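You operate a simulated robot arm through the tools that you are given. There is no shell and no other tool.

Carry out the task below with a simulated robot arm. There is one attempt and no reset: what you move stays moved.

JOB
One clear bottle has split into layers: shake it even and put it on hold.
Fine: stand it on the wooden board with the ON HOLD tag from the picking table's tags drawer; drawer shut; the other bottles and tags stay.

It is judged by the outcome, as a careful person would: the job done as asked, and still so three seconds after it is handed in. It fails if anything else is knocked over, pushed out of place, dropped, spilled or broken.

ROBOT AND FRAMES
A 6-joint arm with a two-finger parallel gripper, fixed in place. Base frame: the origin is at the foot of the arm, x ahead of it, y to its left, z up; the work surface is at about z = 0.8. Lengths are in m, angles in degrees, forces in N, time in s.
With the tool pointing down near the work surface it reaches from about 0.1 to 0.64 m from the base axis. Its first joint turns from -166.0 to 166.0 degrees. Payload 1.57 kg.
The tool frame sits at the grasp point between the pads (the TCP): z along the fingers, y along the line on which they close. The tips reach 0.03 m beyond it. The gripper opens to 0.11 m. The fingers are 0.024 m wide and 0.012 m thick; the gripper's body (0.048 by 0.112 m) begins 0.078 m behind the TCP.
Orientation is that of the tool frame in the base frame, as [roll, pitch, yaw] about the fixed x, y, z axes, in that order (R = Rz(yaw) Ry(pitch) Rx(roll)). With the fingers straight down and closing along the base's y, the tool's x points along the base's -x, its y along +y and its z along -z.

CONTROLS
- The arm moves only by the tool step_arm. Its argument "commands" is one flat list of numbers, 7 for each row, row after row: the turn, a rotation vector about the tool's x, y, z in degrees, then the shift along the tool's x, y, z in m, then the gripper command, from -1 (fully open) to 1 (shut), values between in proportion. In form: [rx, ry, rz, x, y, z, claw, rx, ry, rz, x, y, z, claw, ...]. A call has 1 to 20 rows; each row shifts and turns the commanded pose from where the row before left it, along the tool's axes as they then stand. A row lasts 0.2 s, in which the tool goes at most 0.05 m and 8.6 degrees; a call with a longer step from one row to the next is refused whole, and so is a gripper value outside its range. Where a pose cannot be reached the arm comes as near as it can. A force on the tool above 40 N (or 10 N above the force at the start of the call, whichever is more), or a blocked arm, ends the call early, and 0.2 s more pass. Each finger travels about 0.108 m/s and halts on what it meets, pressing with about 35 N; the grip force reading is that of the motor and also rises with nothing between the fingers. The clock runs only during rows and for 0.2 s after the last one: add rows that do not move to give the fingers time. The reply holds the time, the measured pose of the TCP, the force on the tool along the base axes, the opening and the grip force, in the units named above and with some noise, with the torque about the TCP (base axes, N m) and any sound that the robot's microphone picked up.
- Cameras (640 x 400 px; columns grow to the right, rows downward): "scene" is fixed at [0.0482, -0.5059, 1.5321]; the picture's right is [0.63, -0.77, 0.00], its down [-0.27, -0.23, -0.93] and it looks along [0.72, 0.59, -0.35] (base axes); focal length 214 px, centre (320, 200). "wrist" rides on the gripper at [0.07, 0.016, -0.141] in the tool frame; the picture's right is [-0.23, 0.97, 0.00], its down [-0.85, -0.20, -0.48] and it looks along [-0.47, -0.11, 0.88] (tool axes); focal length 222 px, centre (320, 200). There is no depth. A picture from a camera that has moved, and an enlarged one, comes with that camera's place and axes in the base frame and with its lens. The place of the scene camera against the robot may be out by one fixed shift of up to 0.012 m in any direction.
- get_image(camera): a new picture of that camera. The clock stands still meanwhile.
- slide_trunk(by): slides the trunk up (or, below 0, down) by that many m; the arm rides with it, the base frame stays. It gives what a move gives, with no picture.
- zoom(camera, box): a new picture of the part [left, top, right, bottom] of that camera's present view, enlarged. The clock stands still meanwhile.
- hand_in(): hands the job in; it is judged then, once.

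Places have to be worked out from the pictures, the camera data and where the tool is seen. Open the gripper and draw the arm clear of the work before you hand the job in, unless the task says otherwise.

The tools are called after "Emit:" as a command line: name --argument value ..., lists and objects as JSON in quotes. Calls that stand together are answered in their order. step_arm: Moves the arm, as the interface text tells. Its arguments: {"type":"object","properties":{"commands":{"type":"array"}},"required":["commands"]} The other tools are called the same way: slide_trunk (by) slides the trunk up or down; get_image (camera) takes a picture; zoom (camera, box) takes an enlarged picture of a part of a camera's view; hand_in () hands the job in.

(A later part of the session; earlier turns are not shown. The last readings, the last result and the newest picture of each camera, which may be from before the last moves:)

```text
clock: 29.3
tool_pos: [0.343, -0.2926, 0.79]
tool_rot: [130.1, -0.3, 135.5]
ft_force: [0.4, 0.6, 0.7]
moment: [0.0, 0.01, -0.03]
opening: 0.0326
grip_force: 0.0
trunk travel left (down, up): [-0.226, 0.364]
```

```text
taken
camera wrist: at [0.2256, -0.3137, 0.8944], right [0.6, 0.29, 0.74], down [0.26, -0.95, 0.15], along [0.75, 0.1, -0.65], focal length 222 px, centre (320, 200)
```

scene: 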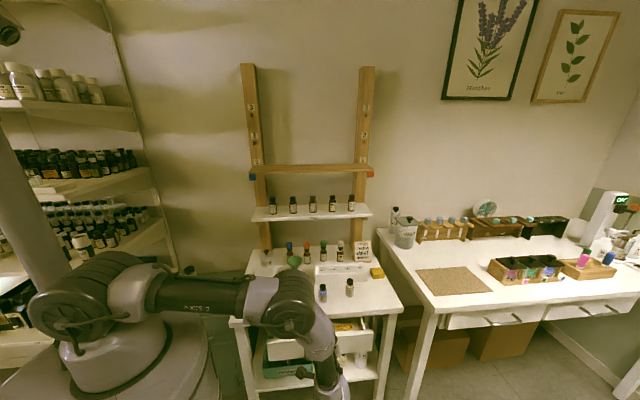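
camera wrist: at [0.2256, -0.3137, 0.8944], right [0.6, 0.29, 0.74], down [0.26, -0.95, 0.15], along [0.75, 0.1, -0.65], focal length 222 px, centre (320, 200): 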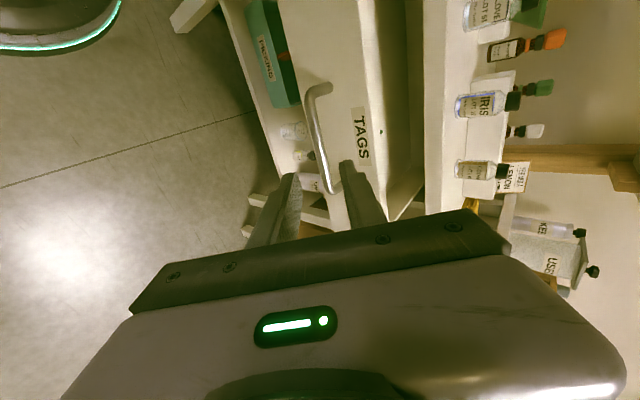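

I raise the arm and roll/untilt to look down into the open drawer.

Emit:
step_arm --commands '[0, 0, 0, 0, 0.0335, -0.0282, -1, 0, 0, 0, 0, 0.0335, -0.0282, -1, 0, 0, 0, 0, 0.0335, -0.0282, -1, 0, 0, 0, 0, 0.0335, -0.0282, -1, 0, 0, 0, 0, 0.0335, -0.0282, -1, 0, 0, 0, 0, 0.0335, -0.0282, -1, 0, 0, -8.18, 0, 0, 0, -1, 0, 0, -8.18, 0, 0, 0, -1, 0, 0, -8.18, 0, 0, 0, -1, 0, 0, -8.18, 0, 0, 0, -1, 0, 0, -8.18, 0, 0, 0, -1, 0, 0, -8.18, 0, 0, 0, -1, 0, 0, -8.18, 0, 0, 0, -1, 0, 0, -8.18, 0, 0, 0, -1, 0, 0, -8.18, 0, 0, 0, -1, 0, 0, -8.18, 0, 0, 0, -1, 0, 0, -8.18, 0, 0, 0, -1]'

Emit:
get_image --camera "wrist"

Emit:
zoom --camera "scene" --box '[220, 270, 420, 395]'

```text
clock: 32.9
tool_pos: [0.3444, -0.294, 1.0533]
tool_rot: [179.8, 49.9, -134.6]
ft_force: [-0.2, -0.6, 0.8]
moment: [-0.03, 0.03, 0.01]
opening: 0.1102
grip_force: 0.0
trunk travel left (down, up): [-0.226, 0.364]
```

```text
taken
camera wrist: at [0.2264, -0.3915, 1.0908], right [-0.59, 0.79, 0.17], down [0.27, -0.01, 0.96], along [0.76, 0.62, -0.21], focal length 222 px, centre (320, 200)
```

wrist: 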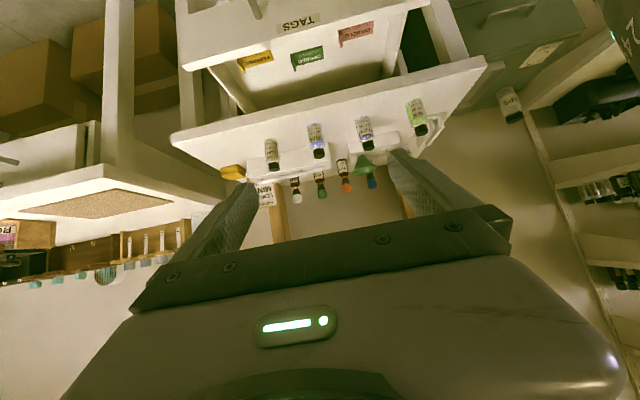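

```text
3.20 times, centred on (320, 332) of scene
camera zoom: at [0.0482, -0.5059, 1.5321], right [0.63, -0.77, 0.0], down [-0.27, -0.23, -0.93], along [0.72, 0.59, -0.35], focal length 686 px, centre (320, -224)
```

zoom: 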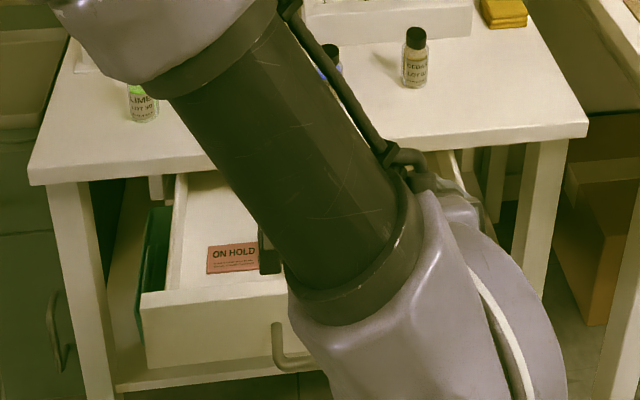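

Three tags: yellow REORDER, green, and the red ON HOLD on the left. I untilt to look straight down at them.

Emit:
step_arm --commands '[0, 8.3, 0, 0, 0, 0, -1, 0, 8.3, 0, 0, 0, 0, -1, 0, 8.3, 0, 0, 0, 0, -1, 0, 8.3, 0, 0, 0, 0, -1, 0, 8.3, 0, 0, 0, 0, -1, 0, 8.4, 0, 0, 0, 0, -1]'

Emit:
get_image --camera "wrist"

Emit:
zoom --camera "scene" --box '[220, 270, 420, 395]'

```text
clock: 34.3
tool_pos: [0.3452, -0.2935, 1.0518]
tool_rot: [179.8, -0.2, -134.6]
ft_force: [0.2, -0.2, -0.3]
moment: [0.0, 0.01, 0.02]
opening: 0.1101
grip_force: 0.0
trunk travel left (down, up): [-0.226, 0.364]
```

```text
taken
camera wrist: at [0.2855, -0.3316, 1.1935], right [-0.53, 0.85, 0.0], down [0.74, 0.47, 0.48], along [0.4, 0.26, -0.88], focal length 222 px, centre (320, 200)
```

wrist: 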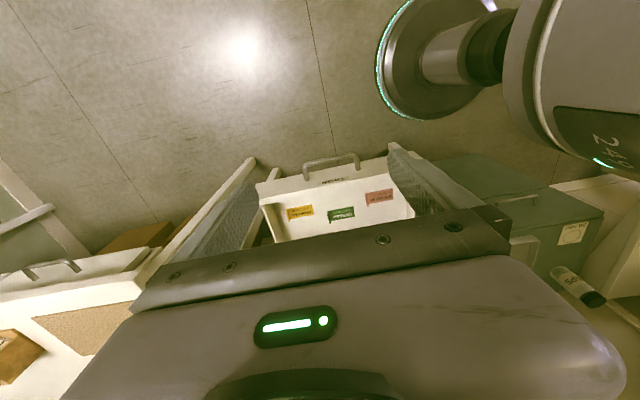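

```text
3.20 times, centred on (320, 332) of scene
camera zoom: at [0.0482, -0.5059, 1.5321], right [0.63, -0.77, 0.0], down [-0.27, -0.23, -0.93], along [0.72, 0.59, -0.35], focal length 686 px, centre (320, -224)
```

zoom: 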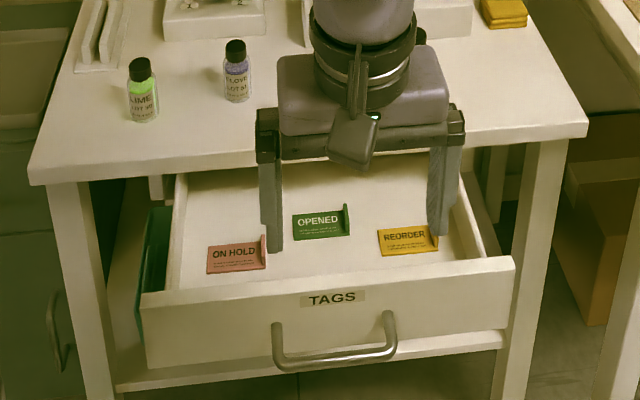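

All three tags are visible now. I zoom in on the ON HOLD tag from both cameras.

Emit:
zoom --camera "wrist" --box '[250, 140, 430, 250]'

Emit:
zoom --camera "wrist" --box '[355, 180, 405, 212]'

Emit:
zoom --camera "scene" --box '[270, 330, 320, 365]'

Emit:
zoom --camera "scene" --box '[305, 325, 365, 360]'

```text
3.56 times, centred on (340, 195) of wrist
camera zoom: at [0.2855, -0.3316, 1.1935], right [-0.53, 0.85, 0.0], down [0.74, 0.47, 0.48], along [0.4, 0.26, -0.88], focal length 790 px, centre (249, 218)
```

zoom: 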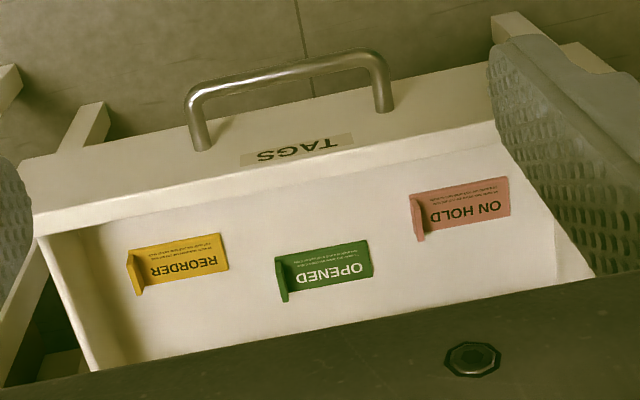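

```text
12.50 times, centred on (380, 196) of wrist
camera zoom: at [0.2855, -0.3316, 1.1935], right [-0.53, 0.85, 0.0], down [0.74, 0.47, 0.48], along [0.4, 0.26, -0.88], focal length 2776 px, centre (-430, 250)
```

zoom: 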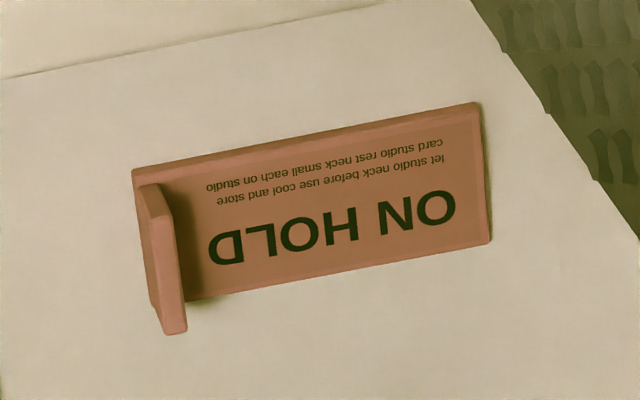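

```text
11.43 times, centred on (295, 348) of scene
camera zoom: at [0.0482, -0.5059, 1.5321], right [0.63, -0.77, 0.0], down [-0.27, -0.23, -0.93], along [0.72, 0.59, -0.35], focal length 2451 px, centre (606, -1486)
```

zoom: 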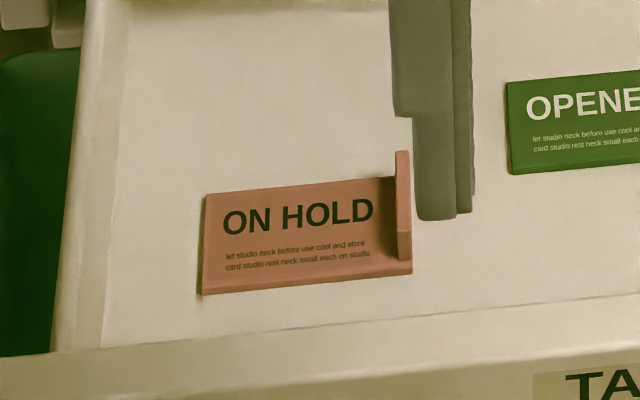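

```text
10.67 times, centred on (335, 342) of scene
camera zoom: at [0.0482, -0.5059, 1.5321], right [0.63, -0.77, 0.0], down [-0.27, -0.23, -0.93], along [0.72, 0.59, -0.35], focal length 2288 px, centre (160, -1320)
```

zoom: 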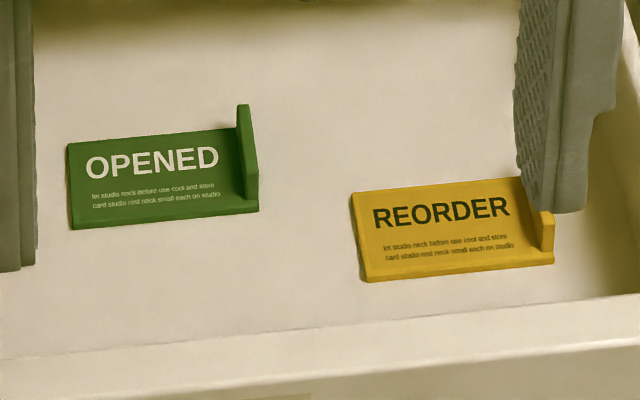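

The ON HOLD tag is a flat plate about 69 x 34 mm with an upright fin at its right end (near s-line (0.457, -0.08), z ≈ 0.68–0.694). I will take the fin with the tool tilted 30° toward the table, the same tilt needed to reach the wooden board later. First a hover above it.

Emit:
step_arm --commands '[0, -7.5, 0.4, 0, 0, 0, 0.35, 0, -7.5, 0, 0, 0, 0, 0.35, 0, -7.5, 0, 0, 0, 0, 0.35, 0, -7.5, 0, 0, 0, 0, 0.35, 0, 0, 0, -0.0028, 0.0104, 0.0427, 0.35, 0, 0, 0, -0.0028, 0.0104, 0.0427, 0.35, 0, 0, 0, -0.0028, 0.0104, 0.0427, 0.35, 0, 0, 0, -0.0028, 0.0104, 0.0427, 0.35, 0, 0, 0, -0.0028, 0.0104, 0.0427, 0.35, 0, 0, 0, -0.0028, 0.0104, 0.0427, 0.35, 0, 0, 0, -0.0028, 0.0104, 0.0427, 0.35]'

Emit:
get_image --camera "wrist"

Emit:
get_image --camera "scene"

```text
clock: 36.7
tool_pos: [0.4409, -0.1485, 0.8175]
tool_rot: [179.1, 29.7, -135.5]
ft_force: [-0.6, 0.4, -0.2]
moment: [0.01, -0.03, -0.05]
opening: 0.0358
grip_force: 0.1
out of reach, approached as far as the arm can: row 10, 11
trunk travel left (down, up): [-0.226, 0.364]
```

```text
taken
camera wrist: at [0.3385, -0.2307, 0.9066], right [-0.55, 0.83, 0.13], down [0.51, 0.21, 0.84], along [0.66, 0.52, -0.53], focal length 222 px, centre (320, 200)
```

wrist: 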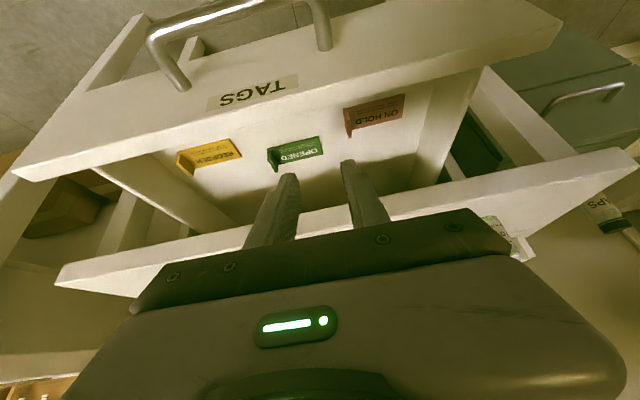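

```text
taken
```

scene: 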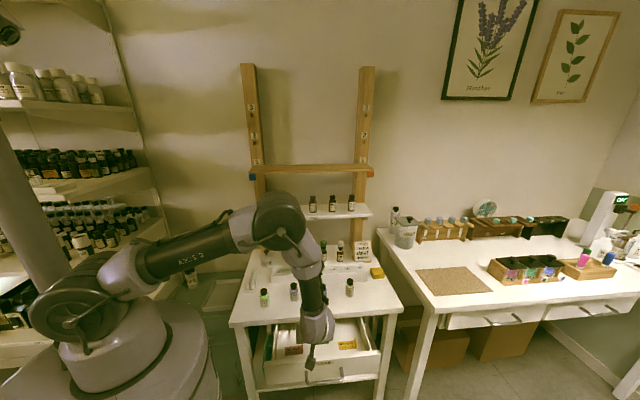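

The reach limit here is that the tool is too close to the shoulder. I raise the trunk 20 cm, which gives the arm room, and then redo the hover.

Emit:
slide_trunk --by 0.2

```text
clock: 38.9
tool_pos: [0.4402, -0.1495, 1.0185]
tool_rot: [179.0, 29.8, -135.4]
ft_force: [-0.6, 0.2, 0.5]
moment: [-0.03, 0.02, 0.0]
opening: 0.0358
grip_force: 0.0
trunk travel left (down, up): [-0.426, 0.164]
```

Now I move down to the hover over the fin, correcting the small angle errors on the way.

Emit:
step_arm --commands '[0.8, -0.2, -0.35, 0, 0, 0, 0.35, 0, 0, 0, 0.0221, 0.0076, 0.0371, 0.35, 0, 0, 0, 0.0221, 0.0076, 0.0371, 0.35, 0, 0, 0, 0.0221, 0.0076, 0.0371, 0.35, 0, 0, 0, 0.0221, 0.0076, 0.0371, 0.35, 0, 0, 0, 0.0221, 0.0076, 0.0371, 0.35]'

Emit:
get_image --camera "wrist"

Emit:
zoom --camera "wrist" --box '[290, 130, 390, 200]'

Emit:
zoom --camera "scene" --box '[220, 270, 420, 395]'

```text
clock: 40.3
tool_pos: [0.4482, -0.1489, 0.8046]
tool_rot: [179.9, 29.9, -134.9]
ft_force: [0.0, 0.4, -0.1]
moment: [-0.01, -0.02, -0.05]
opening: 0.0357
grip_force: 0.1
out of reach, approached as far as the arm can: row 2, 3, 4, 5
trunk travel left (down, up): [-0.426, 0.164]
```

```text
taken
camera wrist: at [0.3454, -0.231, 0.8926], right [-0.55, 0.83, 0.11], down [0.5, 0.21, 0.84], along [0.67, 0.52, -0.53], focal length 222 px, centre (320, 200)
```

wrist: 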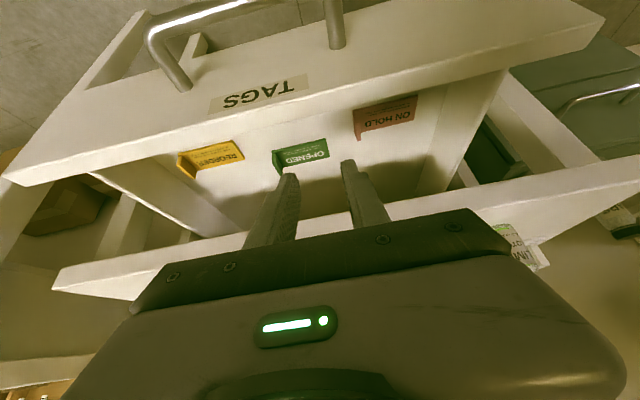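

```text
5.71 times, centred on (340, 165) of wrist
camera zoom: at [0.3454, -0.231, 0.8926], right [-0.55, 0.83, 0.11], down [0.5, 0.21, 0.84], along [0.67, 0.52, -0.53], focal length 1269 px, centre (206, 400)
```

zoom: 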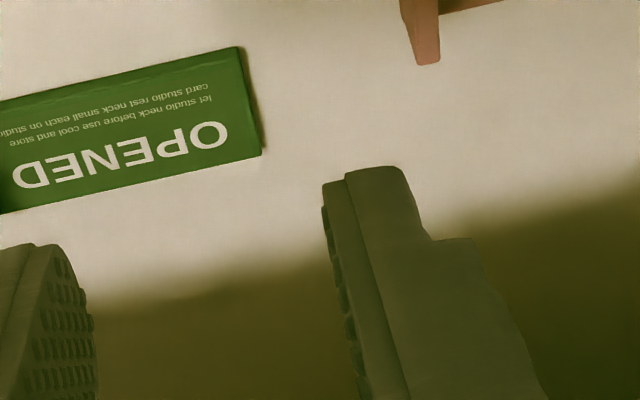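

```text
3.20 times, centred on (320, 332) of scene
camera zoom: at [0.0482, -0.5059, 1.5321], right [0.63, -0.77, 0.0], down [-0.27, -0.23, -0.93], along [0.72, 0.59, -0.35], focal length 686 px, centre (320, -224)
```

zoom: 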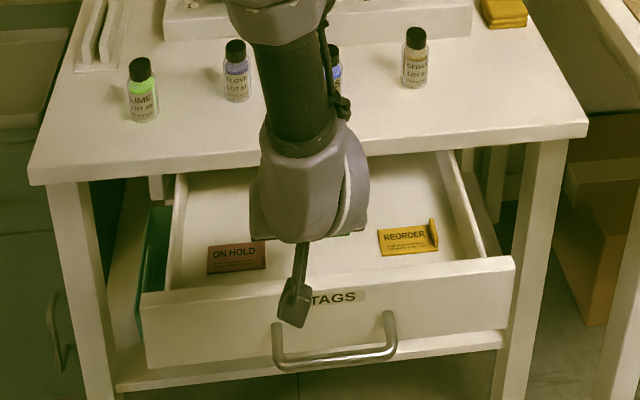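

My reach model: the wrist must stay more than about 0.36 m from the shoulder, so a higher trunk helps here. I raise it another 13 cm and then go down to the hover.

Emit:
slide_trunk --by 0.13

```text
clock: 41.9
tool_pos: [0.4492, -0.1505, 0.9349]
tool_rot: [-180.0, 29.9, -135.0]
ft_force: [-0.6, 0.7, 0.2]
moment: [-0.04, 0.01, 0.03]
opening: 0.0358
grip_force: 0.1
trunk travel left (down, up): [-0.556, 0.034]
```

Emit:
step_arm --commands '[0, 0, 0, 0.0233, 0, 0.0404, 0.35, 0, 0, 0, 0.0233, 0, 0.0404, 0.35, 0, 0, 0, 0.0233, 0, 0.0404, 0.35, 0, 0, 0, 0.0036, 0.0225, -0.002, 0.35, 0, 0, 0, 0.0036, 0.0225, -0.002, 0.35]'

Emit:
zoom --camera "wrist" --box '[240, 80, 440, 205]'

Emit:
zoom --camera "scene" --box '[220, 270, 420, 395]'

```text
clock: 43.0
tool_pos: [0.4144, -0.1242, 0.8488]
tool_rot: [179.9, 29.8, -135.0]
ft_force: [-0.1, 0.1, 0.1]
moment: [0.01, 0.03, 0.01]
opening: 0.0358
grip_force: 0.0
out of reach, approached as far as the arm can: row 2, 3, 5
trunk travel left (down, up): [-0.556, 0.034]
```

```text
3.20 times, centred on (340, 142) of wrist
camera zoom: at [0.3114, -0.2056, 0.9375], right [-0.55, 0.83, 0.11], down [0.5, 0.21, 0.84], along [0.67, 0.52, -0.53], focal length 711 px, centre (256, 384)
```

zoom: 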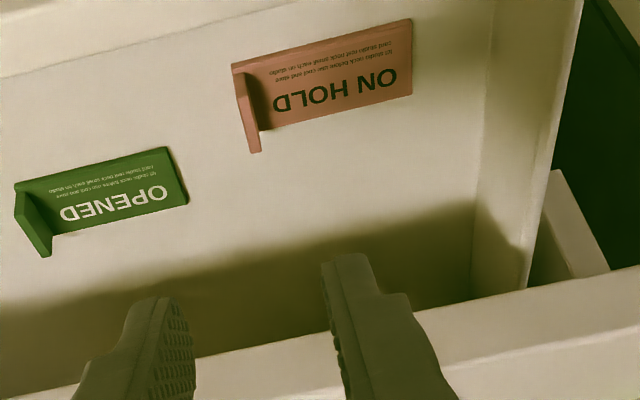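

```text
3.20 times, centred on (320, 332) of scene
camera zoom: at [0.0482, -0.5059, 1.5321], right [0.63, -0.77, 0.0], down [-0.27, -0.23, -0.93], along [0.72, 0.59, -0.35], focal length 686 px, centre (320, -224)
```

zoom: 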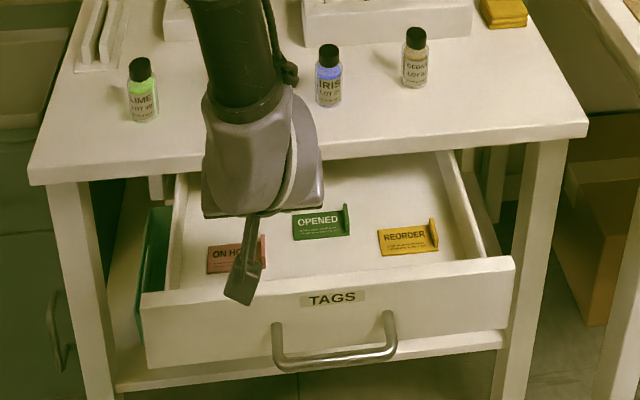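

Horizontal position is right now (0.414, -0.124) but the last descent stopped at z = 0.849. I test a small straight descent to learn what is limiting.

Emit:
step_arm --commands '[0, 0, 0, 0.01, 0, 0.0173, 0.35]'

Emit:
get_image --camera "scene"

```text
clock: 43.5
tool_pos: [0.4149, -0.1238, 0.8497]
tool_rot: [179.9, 29.8, -135.0]
ft_force: [-0.9, 0.2, -0.5]
moment: [-0.01, 0.01, -0.01]
opening: 0.0357
grip_force: 0.1
out of reach, approached as far as the arm can: row 1
trunk travel left (down, up): [-0.556, 0.034]
```

```text
taken
```

scene: 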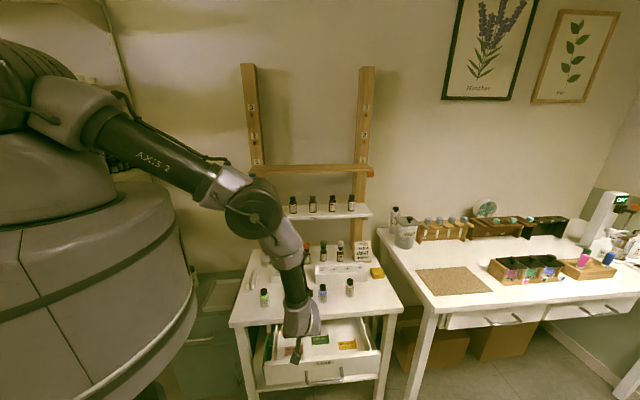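

The upper arm now slopes below horizontal, so a different limit binds. I look closely at the arm's linkage to understand it.

Emit:
zoom --camera "scene" --box '[200, 150, 380, 390]'

Emit:
zoom --camera "scene" --box '[0, 20, 320, 220]'

```text
1.67 times, centred on (290, 270) of scene
camera zoom: at [0.0482, -0.5059, 1.5321], right [0.63, -0.77, 0.0], down [-0.27, -0.23, -0.93], along [0.72, 0.59, -0.35], focal length 358 px, centre (370, 83)
```

zoom: 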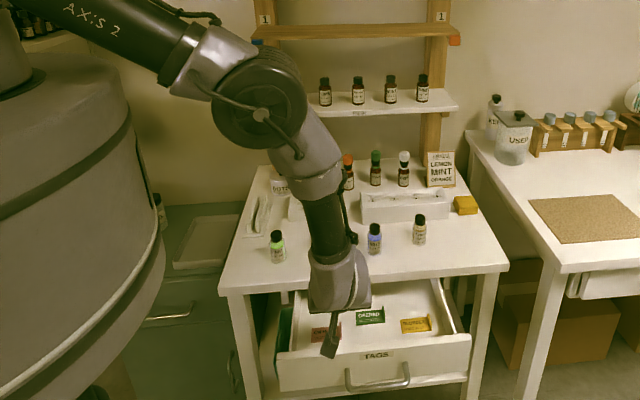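

```text
2.00 times, centred on (160, 120) of scene
camera zoom: at [0.0482, -0.5059, 1.5321], right [0.63, -0.77, 0.0], down [-0.27, -0.23, -0.93], along [0.72, 0.59, -0.35], focal length 429 px, centre (640, 360)
```

zoom: 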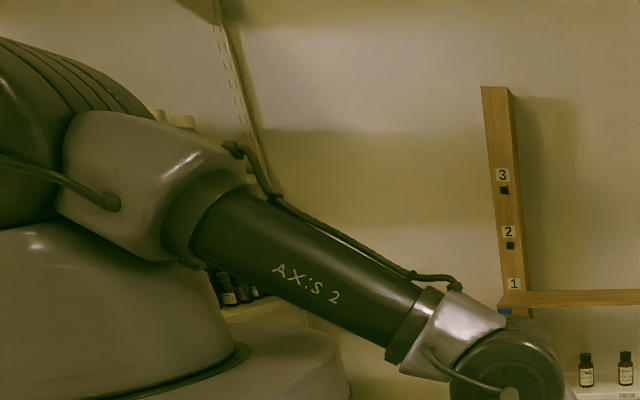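

The wrist limits make a 30° tilt awkward at this spot, so I will take the tag with only 10° of tilt (the fin can pivot between the pads when it is set down). I reduce the tilt, lift over the tag and then set the trunk to a better height.

Emit:
step_arm --commands '[0, 6.6, 0, 0, 0, 0, 0.35, 0, 6.6, 0, 0, 0, 0, 0.35, 0, 6.6, 0, 0, 0, 0, 0.35, 0, 0, 0, -0.0172, 0.0003, -0.0427, 0.35, 0, 0, 0, -0.0172, 0.0003, -0.0427, 0.35, 0, 0, 0, -0.0172, 0.0003, -0.0427, 0.35, 0, 0, 0, -0.0172, 0.0003, -0.0427, 0.35, 0, 0, 0, -0.0172, 0.0003, -0.0427, 0.35, 0, 0, 0, -0.0172, 0.0003, -0.0427, 0.35]'

Emit:
slide_trunk --by -0.26

```text
clock: 45.5
tool_pos: [0.4517, -0.084, 1.1204]
tool_rot: [-180.0, 10.1, -135.0]
ft_force: [0.1, 0.1, -1.1]
moment: [-0.01, -0.01, -0.02]
opening: 0.0358
grip_force: 0.0
trunk travel left (down, up): [-0.556, 0.034]
```

```text
clock: 48.1
tool_pos: [0.4527, -0.0843, 0.8603]
tool_rot: [-179.9, 10.1, -135.0]
ft_force: [-0.7, 0.3, 0.6]
moment: [-0.02, -0.01, -0.02]
opening: 0.0358
grip_force: 0.0
trunk travel left (down, up): [-0.296, 0.294]
```

Everything was reached. I look from here to refine the fin's position.

Emit:
get_image --camera "wrist"

Emit:
zoom --camera "wrist" --box '[270, 100, 400, 181]'

Emit:
zoom --camera "scene" --box '[220, 250, 420, 375]'

```text
taken
camera wrist: at [0.3754, -0.1394, 0.9871], right [-0.53, 0.85, 0.04], down [0.68, 0.4, 0.62], along [0.51, 0.36, -0.78], focal length 222 px, centre (320, 200)
```

wrist: 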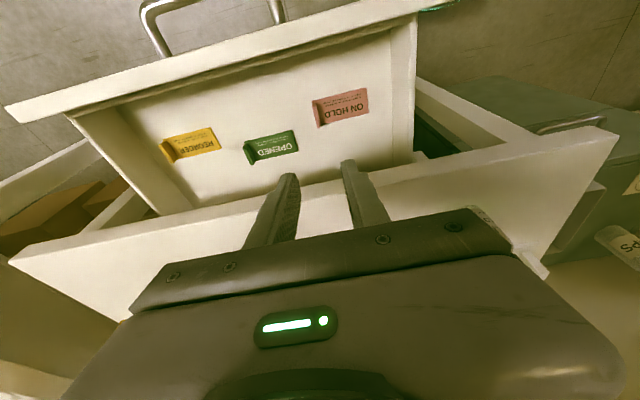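

```text
4.92 times, centred on (335, 140) of wrist
camera zoom: at [0.3754, -0.1394, 0.9871], right [-0.53, 0.85, 0.04], down [0.68, 0.4, 0.62], along [0.51, 0.36, -0.78], focal length 1094 px, centre (246, 493)
```

zoom: 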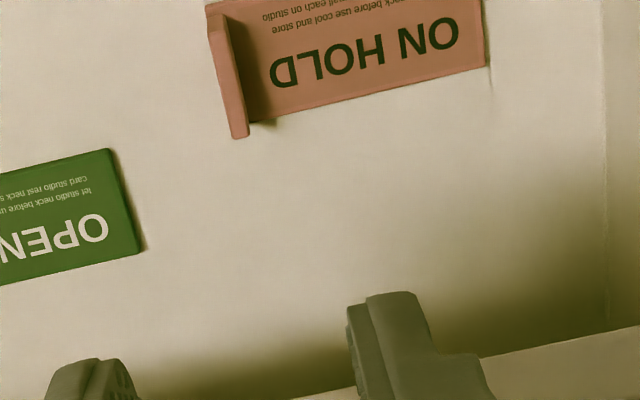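

```text
3.20 times, centred on (320, 312) of scene
camera zoom: at [0.0482, -0.5059, 1.5321], right [0.63, -0.77, 0.0], down [-0.27, -0.23, -0.93], along [0.72, 0.59, -0.35], focal length 686 px, centre (320, -160)
```

zoom: 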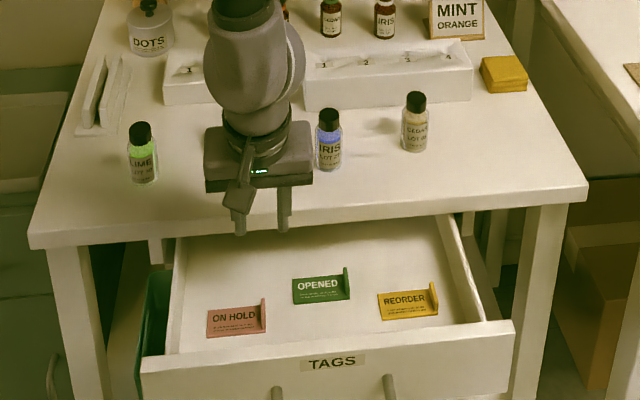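

Emit:
zoom --camera "wrist" --box '[300, 80, 380, 130]'

Emit:
zoom --camera "scene" --box '[278, 335, 310, 360]'

```text
8.00 times, centred on (340, 105) of wrist
camera zoom: at [0.3754, -0.1394, 0.9871], right [-0.53, 0.85, 0.04], down [0.68, 0.4, 0.62], along [0.51, 0.36, -0.78], focal length 1777 px, centre (160, 960)
```

zoom: 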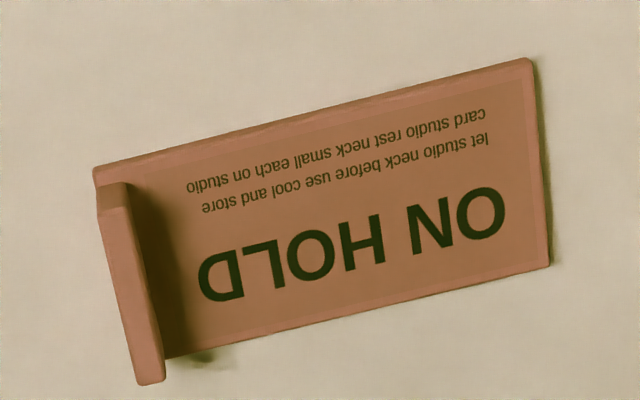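

```text
16.00 times, centred on (294, 348) of scene
camera zoom: at [0.0482, -0.5059, 1.5321], right [0.63, -0.77, 0.0], down [-0.27, -0.23, -0.93], along [0.72, 0.59, -0.35], focal length 3432 px, centre (736, -2160)
```

zoom: 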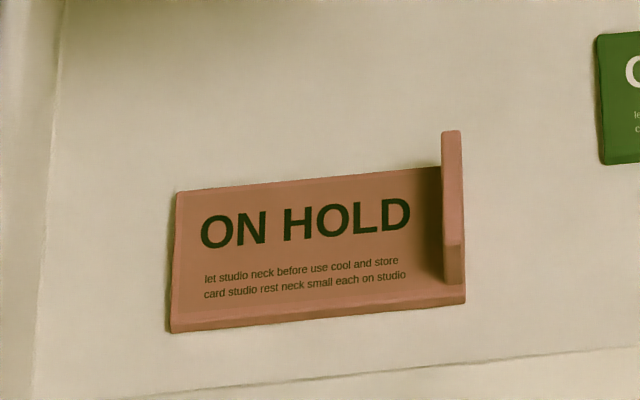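

The fin's centre is near (0.4536, -0.0816), top at about z = 0.69, and the tool is almost directly above it. I descend most of the way and look again.

Emit:
step_arm --commands '[0, 0, 0, 0.0069, 0.0003, 0.0364, 0.35, 0, 0, 0, 0.0069, 0.0003, 0.0364, 0.35, 0, 0, 0, 0.0069, 0.0003, 0.0364, 0.35, 0, 0, 0, 0, 0, 0, 0.35]'

Emit:
zoom --camera "wrist" --box '[270, 90, 400, 190]'

Emit:
zoom --camera "scene" --box '[255, 300, 355, 365]'

```text
clock: 49.1
tool_pos: [0.4525, -0.0844, 0.7475]
tool_rot: [179.9, 10.2, -135.1]
ft_force: [-0.1, 0.4, -0.4]
moment: [-0.01, -0.02, -0.03]
opening: 0.0358
grip_force: 0.0
trunk travel left (down, up): [-0.296, 0.294]
```

```text
4.00 times, centred on (335, 140) of wrist
camera zoom: at [0.3763, -0.1395, 0.8746], right [-0.53, 0.85, 0.04], down [0.68, 0.4, 0.62], along [0.51, 0.36, -0.78], focal length 888 px, centre (260, 440)
```

zoom: 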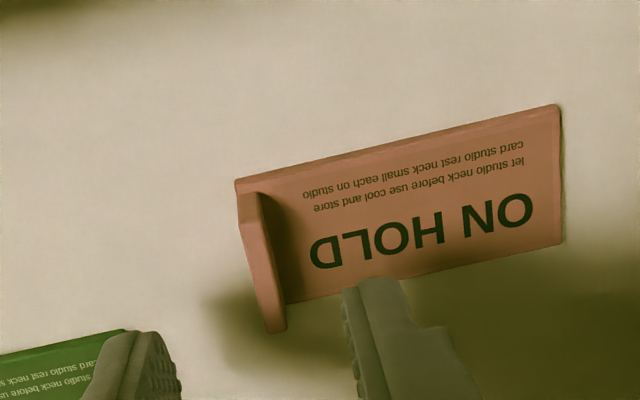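

```text
6.15 times, centred on (305, 332) of scene
camera zoom: at [0.0482, -0.5059, 1.5321], right [0.63, -0.77, 0.0], down [-0.27, -0.23, -0.93], along [0.72, 0.59, -0.35], focal length 1320 px, centre (412, -615)
```

zoom: 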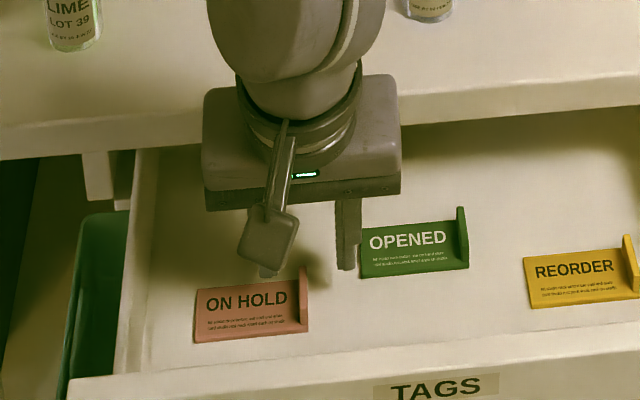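

The fin is midway between the fingers and its height agrees between views (top ≈ 0.690). I lower the last 36 mm gently, watching the force.

Emit:
step_arm --commands '[0, 0, 0, 0.004, 0.0006, 0.0137, 0.35, 0, 0, 0, 0.004, 0.0006, 0.0137, 0.35, 0, 0, 0, 0.0015, 0, 0.008, 0.35]'

Emit:
zoom --camera "wrist" --box '[270, 100, 400, 200]'

Emit:
zoom --camera "scene" --box '[265, 320, 345, 370]'

```text
clock: 49.9
tool_pos: [0.4522, -0.088, 0.7198]
tool_rot: [-179.7, 10.5, -135.0]
ft_force: [-3.6, 1.9, 33.5]
moment: [0.49, 0.81, 0.04]
opening: 0.0402
grip_force: 1.9
trunk travel left (down, up): [-0.296, 0.294]
stopped in row 3: the force on the tool passed its limit at 53 N (the readings are from after the stop); the commanded pose is now the measured one
```

```text
4.00 times, centred on (335, 150) of wrist
camera zoom: at [0.3737, -0.1417, 0.8462], right [-0.53, 0.85, 0.04], down [0.67, 0.39, 0.63], along [0.52, 0.36, -0.78], focal length 888 px, centre (260, 400)
```

zoom: 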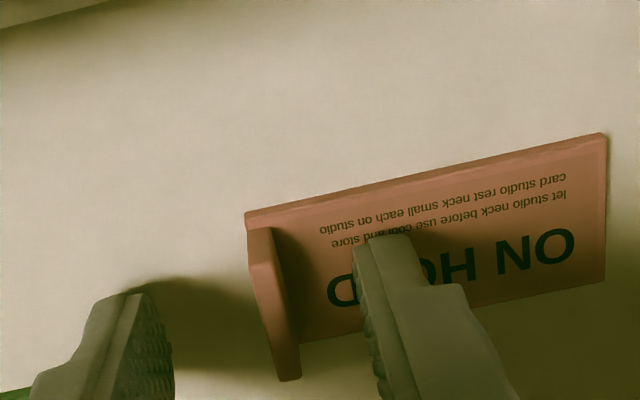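

```text
8.00 times, centred on (305, 345) of scene
camera zoom: at [0.0482, -0.5059, 1.5321], right [0.63, -0.77, 0.0], down [-0.27, -0.23, -0.93], along [0.72, 0.59, -0.35], focal length 1716 px, centre (440, -960)
```

zoom: 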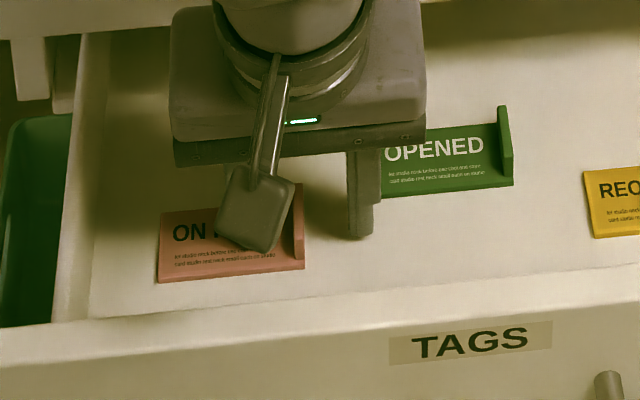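

The inner fingertip is pressing on the plate (33 N), so the plate is a little higher than I judged. I back off 4 mm, then close on the fin.

Emit:
step_arm --commands '[0, 0, 0, -0.0007, 0, -0.004, 0.3, 0, 0, 0, 0, 0, 0, 0.3]'

Emit:
zoom --camera "wrist" --box '[270, 100, 400, 200]'

```text
clock: 50.5
tool_pos: [0.451, -0.087, 0.7225]
tool_rot: [-179.7, 10.2, -135.0]
ft_force: [0.9, 0.3, 0.0]
moment: [0.0, -0.01, 0.02]
opening: 0.0386
grip_force: 0.0
trunk travel left (down, up): [-0.296, 0.294]
```

```text
4.00 times, centred on (335, 150) of wrist
camera zoom: at [0.3733, -0.1415, 0.8486], right [-0.53, 0.85, 0.04], down [0.67, 0.39, 0.62], along [0.51, 0.36, -0.78], focal length 888 px, centre (260, 400)
```

zoom: 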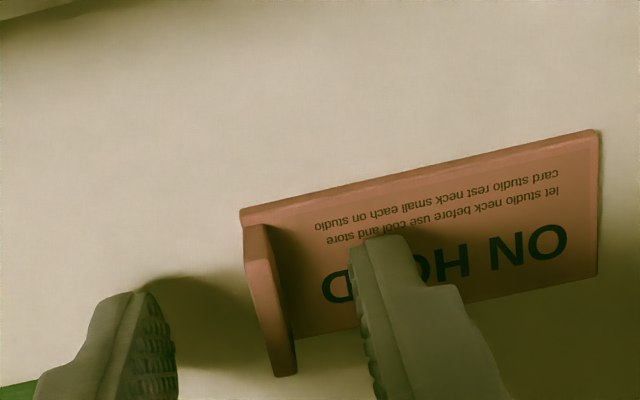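

The fin lies centred between the pads with about 8 mm of overlap and no load. I close on it.

Emit:
step_arm --commands '[0, 0, 0, 0, 0, 0, 0.6, 0, 0, 0, 0, 0, 0, 0.8, 0, 0, 0, 0, 0, 0, 1, 0, 0, 0, 0, 0, 0, 1]'

Emit:
zoom --camera "wrist" --box '[270, 100, 400, 200]'

```text
clock: 51.5
tool_pos: [0.4508, -0.0869, 0.7219]
tool_rot: [-179.8, 10.2, -135.0]
ft_force: [-0.3, 0.2, 1.2]
moment: [-0.02, 0.04, 0.02]
opening: 0.0032
grip_force: 24.2
trunk travel left (down, up): [-0.296, 0.294]
```

```text
4.00 times, centred on (335, 150) of wrist
camera zoom: at [0.3734, -0.1415, 0.8488], right [-0.53, 0.85, 0.04], down [0.67, 0.39, 0.62], along [0.51, 0.36, -0.78], focal length 888 px, centre (260, 400)
```

zoom: 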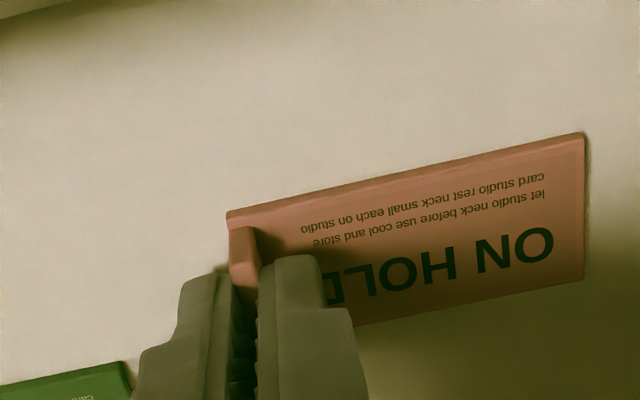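

The fin is held (opening 3 mm). I lift straight up out of the drawer and check that the tag comes along.

Emit:
step_arm --commands '[0, 0, 0, -0.0035, 0, -0.0197, 1, 0, 0, 0, -0.0066, 0, -0.0369, 1, 0, 0, 0, -0.0066, 0, -0.0369, 1, 0, 0, 0, -0.0066, 0, -0.0369, 1, 0, 0, 0, -0.0066, 0, -0.0369, 1]'

Emit:
get_image --camera "wrist"

Emit:
zoom --camera "scene" --box '[220, 250, 420, 375]'

```text
clock: 52.7
tool_pos: [0.4515, -0.0878, 0.8918]
tool_rot: [-179.9, 10.3, -135.0]
ft_force: [0.1, 0.4, -0.2]
moment: [-0.02, 0.0, -0.03]
opening: 0.0035
grip_force: 24.7
trunk travel left (down, up): [-0.296, 0.294]
```

```text
taken
camera wrist: at [0.3738, -0.1417, 1.0178], right [-0.53, 0.85, 0.04], down [0.67, 0.39, 0.62], along [0.51, 0.36, -0.78], focal length 222 px, centre (320, 200)
```

wrist: 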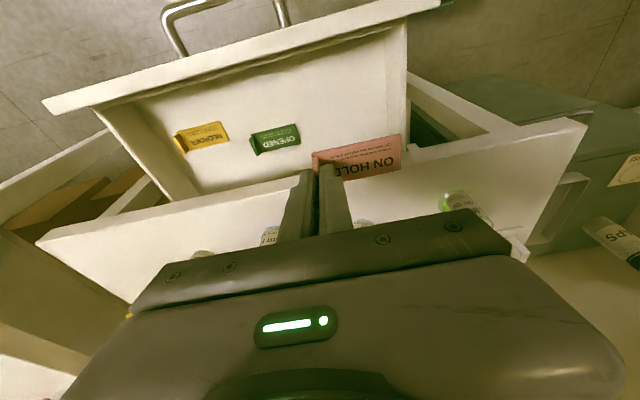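

```text
3.20 times, centred on (320, 312) of scene
camera zoom: at [0.0482, -0.5059, 1.5321], right [0.63, -0.77, 0.0], down [-0.27, -0.23, -0.93], along [0.72, 0.59, -0.35], focal length 686 px, centre (320, -160)
```

zoom: 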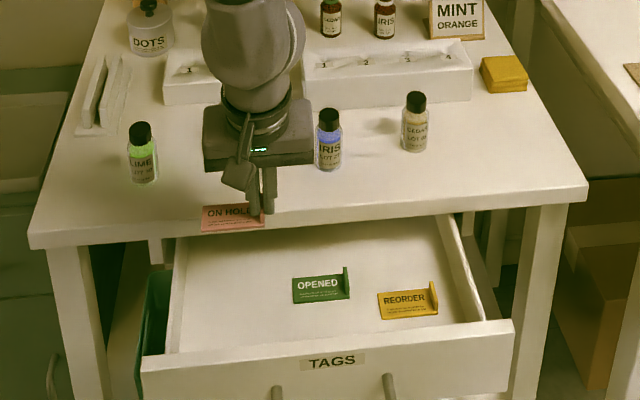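

The ON HOLD tag is held level; the other two tags are undisturbed. I raise the trunk fully to bring the arm up to the level of the wooden board.

Emit:
slide_trunk --by 0.294

Emit:
zoom --camera "scene" --box '[240, 130, 390, 225]'

```text
clock: 55.6
tool_pos: [0.4531, -0.0875, 1.1851]
tool_rot: [-179.8, 10.2, -134.9]
ft_force: [0.3, 0.6, 0.8]
moment: [0.02, 0.0, -0.02]
opening: 0.0033
grip_force: 24.8
trunk travel left (down, up): [-0.59, 0.0]
```

```text
4.21 times, centred on (315, 178) of scene
camera zoom: at [0.0482, -0.5059, 1.5321], right [0.63, -0.77, 0.0], down [-0.27, -0.23, -0.93], along [0.72, 0.59, -0.35], focal length 903 px, centre (341, 295)
```

zoom: 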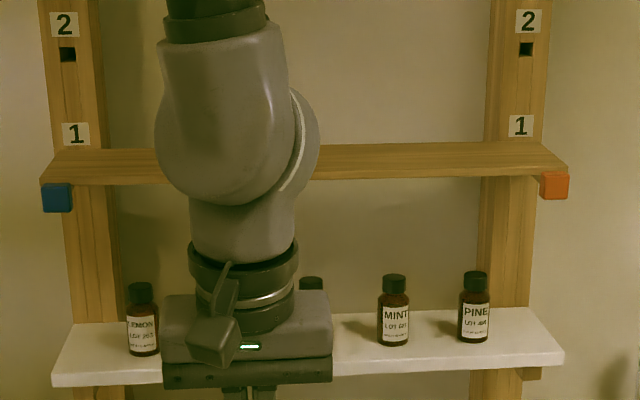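

Now I lift to about z = 1.50 and tilt to 30° to survey the board before placing.

Emit:
step_arm --commands '[0, 0, 0, -0.0079, 0, -0.0443, 1, 0, 0, 0, -0.0079, 0, -0.0443, 1, 0, 0, 0, -0.0079, 0, -0.0443, 1, 0, 0, 0, -0.0079, 0, -0.0443, 1, 0, 0, 0, -0.0079, 0, -0.0443, 1, 0, 0, 0, -0.0079, 0, -0.0443, 1, 0, 0, 0, -0.0079, 0, -0.0443, 1, 0, -6.6, 0, 0, 0, 0, 1, 0, -6.6, 0, 0, 0, 0, 1, 0, -6.6, 0, 0, 0, 0, 1]'

Emit:
get_image --camera "wrist"

Emit:
get_image --camera "scene"

```text
clock: 57.8
tool_pos: [0.4489, -0.0884, 1.4999]
tool_rot: [-179.8, 30.2, -134.8]
ft_force: [-0.1, -0.2, -0.1]
moment: [0.02, -0.01, 0.0]
opening: 0.0033
grip_force: 24.7
trunk travel left (down, up): [-0.59, 0.0]
```

```text
taken
camera wrist: at [0.346, -0.1693, 1.587], right [-0.55, 0.83, 0.11], down [0.49, 0.21, 0.84], along [0.68, 0.52, -0.52], focal length 222 px, centre (320, 200)
```

wrist: 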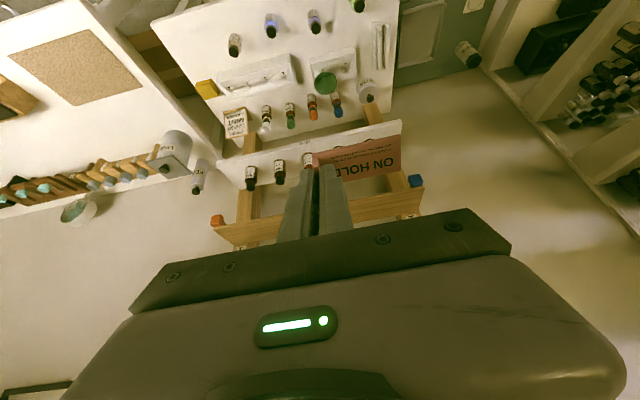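

```text
taken
```

scene: 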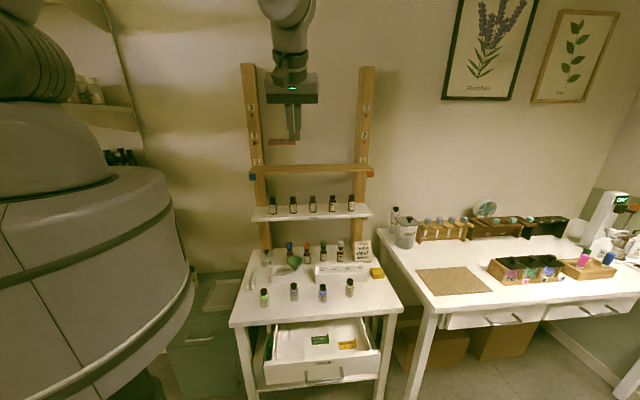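

Emit:
zoom --camera "wrist" --box '[200, 130, 440, 260]'

Emit:
zoom --camera "scene" --box '[235, 120, 390, 225]'

Emit:
zoom --camera "scene" --box '[240, 155, 290, 188]'

Emit:
zoom --camera "scene" --box '[340, 150, 390, 183]'

```text
2.67 times, centred on (320, 195) of wrist
camera zoom: at [0.346, -0.1693, 1.587], right [-0.55, 0.83, 0.11], down [0.49, 0.21, 0.84], along [0.68, 0.52, -0.52], focal length 592 px, centre (320, 213)
```

zoom: 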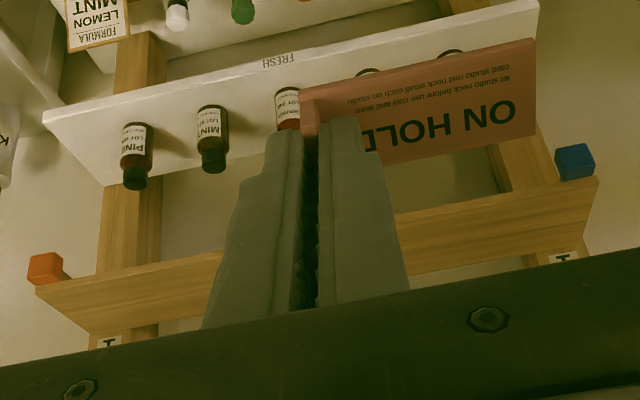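

```text
3.81 times, centred on (312, 172) of scene
camera zoom: at [0.0482, -0.5059, 1.5321], right [0.63, -0.77, 0.0], down [-0.27, -0.23, -0.93], along [0.72, 0.59, -0.35], focal length 817 px, centre (349, 305)
```

zoom: 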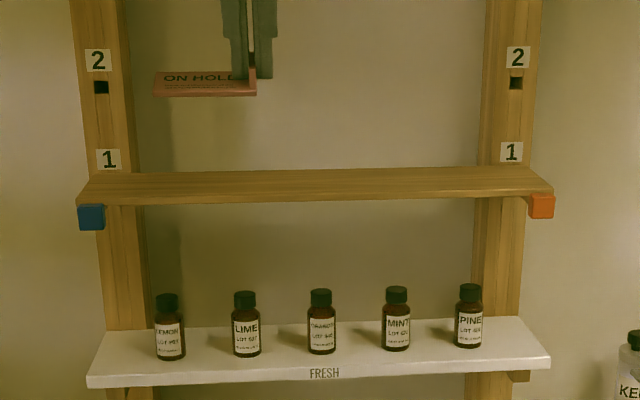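

```text
12.12 times, centred on (265, 172) of scene
camera zoom: at [0.0482, -0.5059, 1.5321], right [0.63, -0.77, 0.0], down [-0.27, -0.23, -0.93], along [0.72, 0.59, -0.35], focal length 2600 px, centre (987, 546)
```

zoom: 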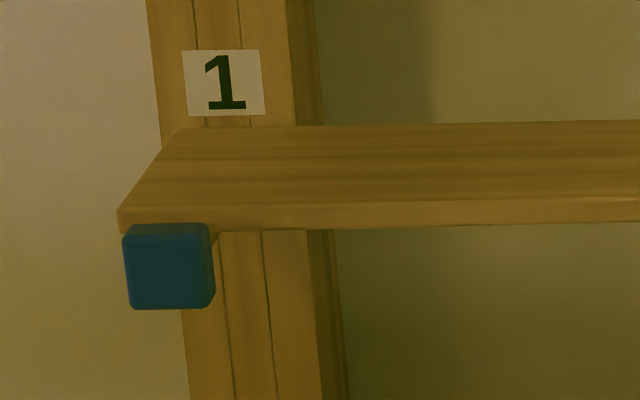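

```text
12.12 times, centred on (365, 166) of scene
camera zoom: at [0.0482, -0.5059, 1.5321], right [0.63, -0.77, 0.0], down [-0.27, -0.23, -0.93], along [0.72, 0.59, -0.35], focal length 2600 px, centre (-226, 606)
```

zoom: 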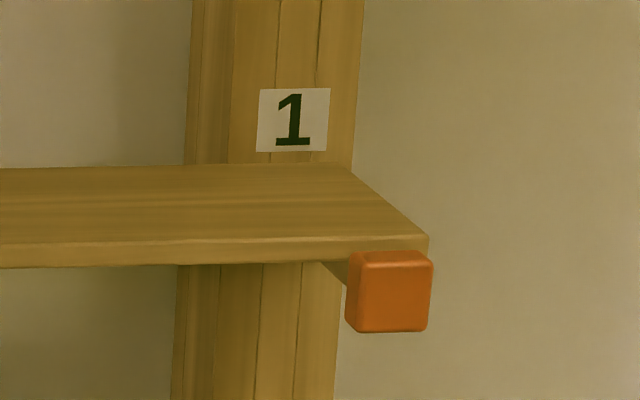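

I zoom in more on both board ends from the wrist camera to fix its edges and height.

Emit:
zoom --camera "wrist" --box '[345, 170, 435, 240]'

Emit:
zoom --camera "wrist" --box '[200, 205, 290, 275]'

```text
5.71 times, centred on (390, 205) of wrist
camera zoom: at [0.346, -0.1693, 1.587], right [-0.55, 0.83, 0.11], down [0.49, 0.21, 0.84], along [0.68, 0.52, -0.52], focal length 1269 px, centre (-80, 171)
```

zoom: 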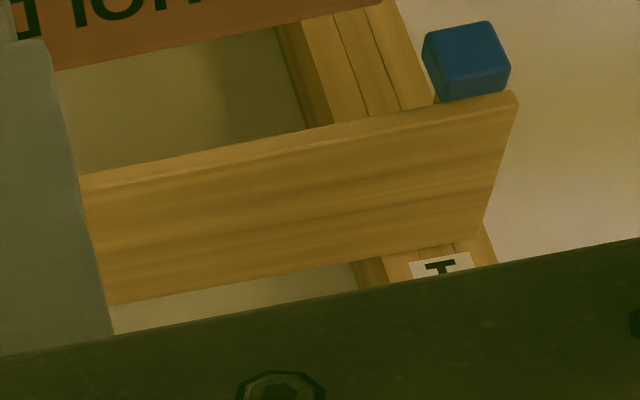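

```text
5.71 times, centred on (245, 240) of wrist
camera zoom: at [0.346, -0.1693, 1.587], right [-0.55, 0.83, 0.11], down [0.49, 0.21, 0.84], along [0.68, 0.52, -0.52], focal length 1269 px, centre (749, -29)
```

zoom: 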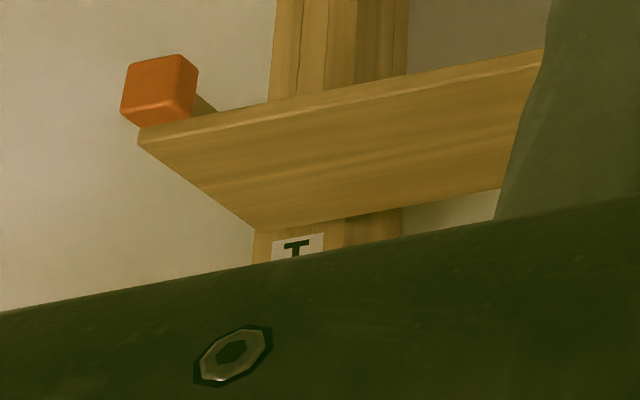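

The board's top is at about z = 1.317, front edge near s = 0.604 (measured along the table-normal direction) and about 12 cm deep, so there is ample room. I set the tag down near its left part: I move to a point about 7 cm above the intended spot, with 25° tilt.

Emit:
step_arm --commands '[0, 5.2, 0.2, 0, 0, 0, 1, 0, 0, 0, -0.0348, 0.0122, 0.0248, 1, 0, 0, 0, -0.0348, 0.0122, 0.0248, 1, 0, 0, 0, -0.0348, 0.0122, 0.0248, 1, 0, 0, 0, -0.0348, 0.0122, 0.0248, 1, 0, 0, 0, -0.0348, 0.0122, 0.0248, 1, 0, 0, 0, -0.0348, 0.0122, 0.0248, 1, 0, 0, 0, -0.0348, 0.0122, 0.0248, 1, 0, 0, 0, -0.0348, 0.0122, 0.0248, 1, 0, 0, 0, -0.0348, 0.0122, 0.0248, 1, 0, 0, 0, 0, 0, 0, 1]'

Emit:
get_image --camera "wrist"

Emit:
zoom --camera "scene" --box '[235, 80, 390, 185]'

```text
clock: 60.2
tool_pos: [0.6383, 0.2524, 1.4304]
tool_rot: [-180.0, 25.0, -135.2]
ft_force: [-0.1, 0.0, -0.8]
moment: [0.0, 0.0, -0.01]
opening: 0.0036
grip_force: 24.1
trunk travel left (down, up): [-0.59, 0.0]
```

```text
taken
camera wrist: at [0.5406, 0.1784, 1.5288], right [-0.54, 0.84, 0.1], down [0.55, 0.26, 0.8], along [0.64, 0.48, -0.6], focal length 222 px, centre (320, 200)
```

wrist: 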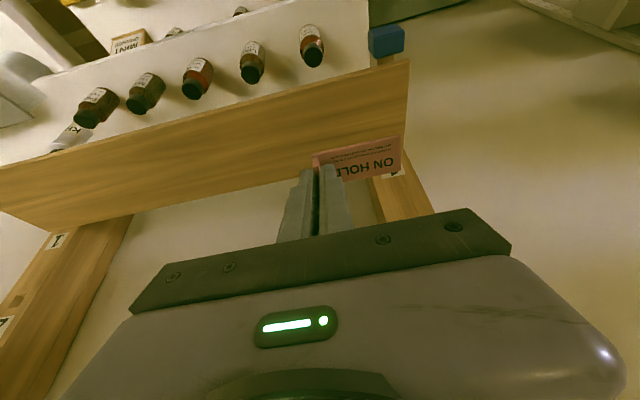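

```text
3.81 times, centred on (312, 132) of scene
camera zoom: at [0.0482, -0.5059, 1.5321], right [0.63, -0.77, 0.0], down [-0.27, -0.23, -0.93], along [0.72, 0.59, -0.35], focal length 817 px, centre (349, 457)
```

zoom: 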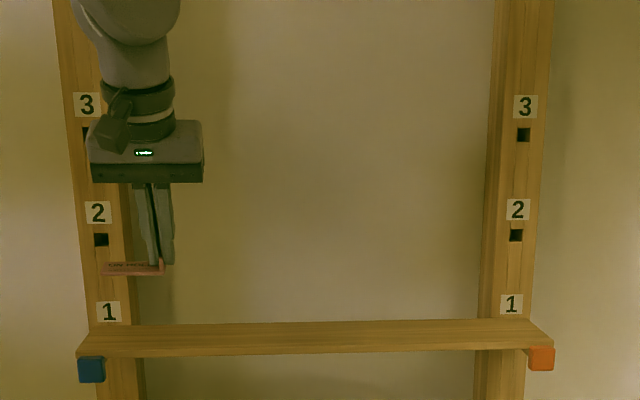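

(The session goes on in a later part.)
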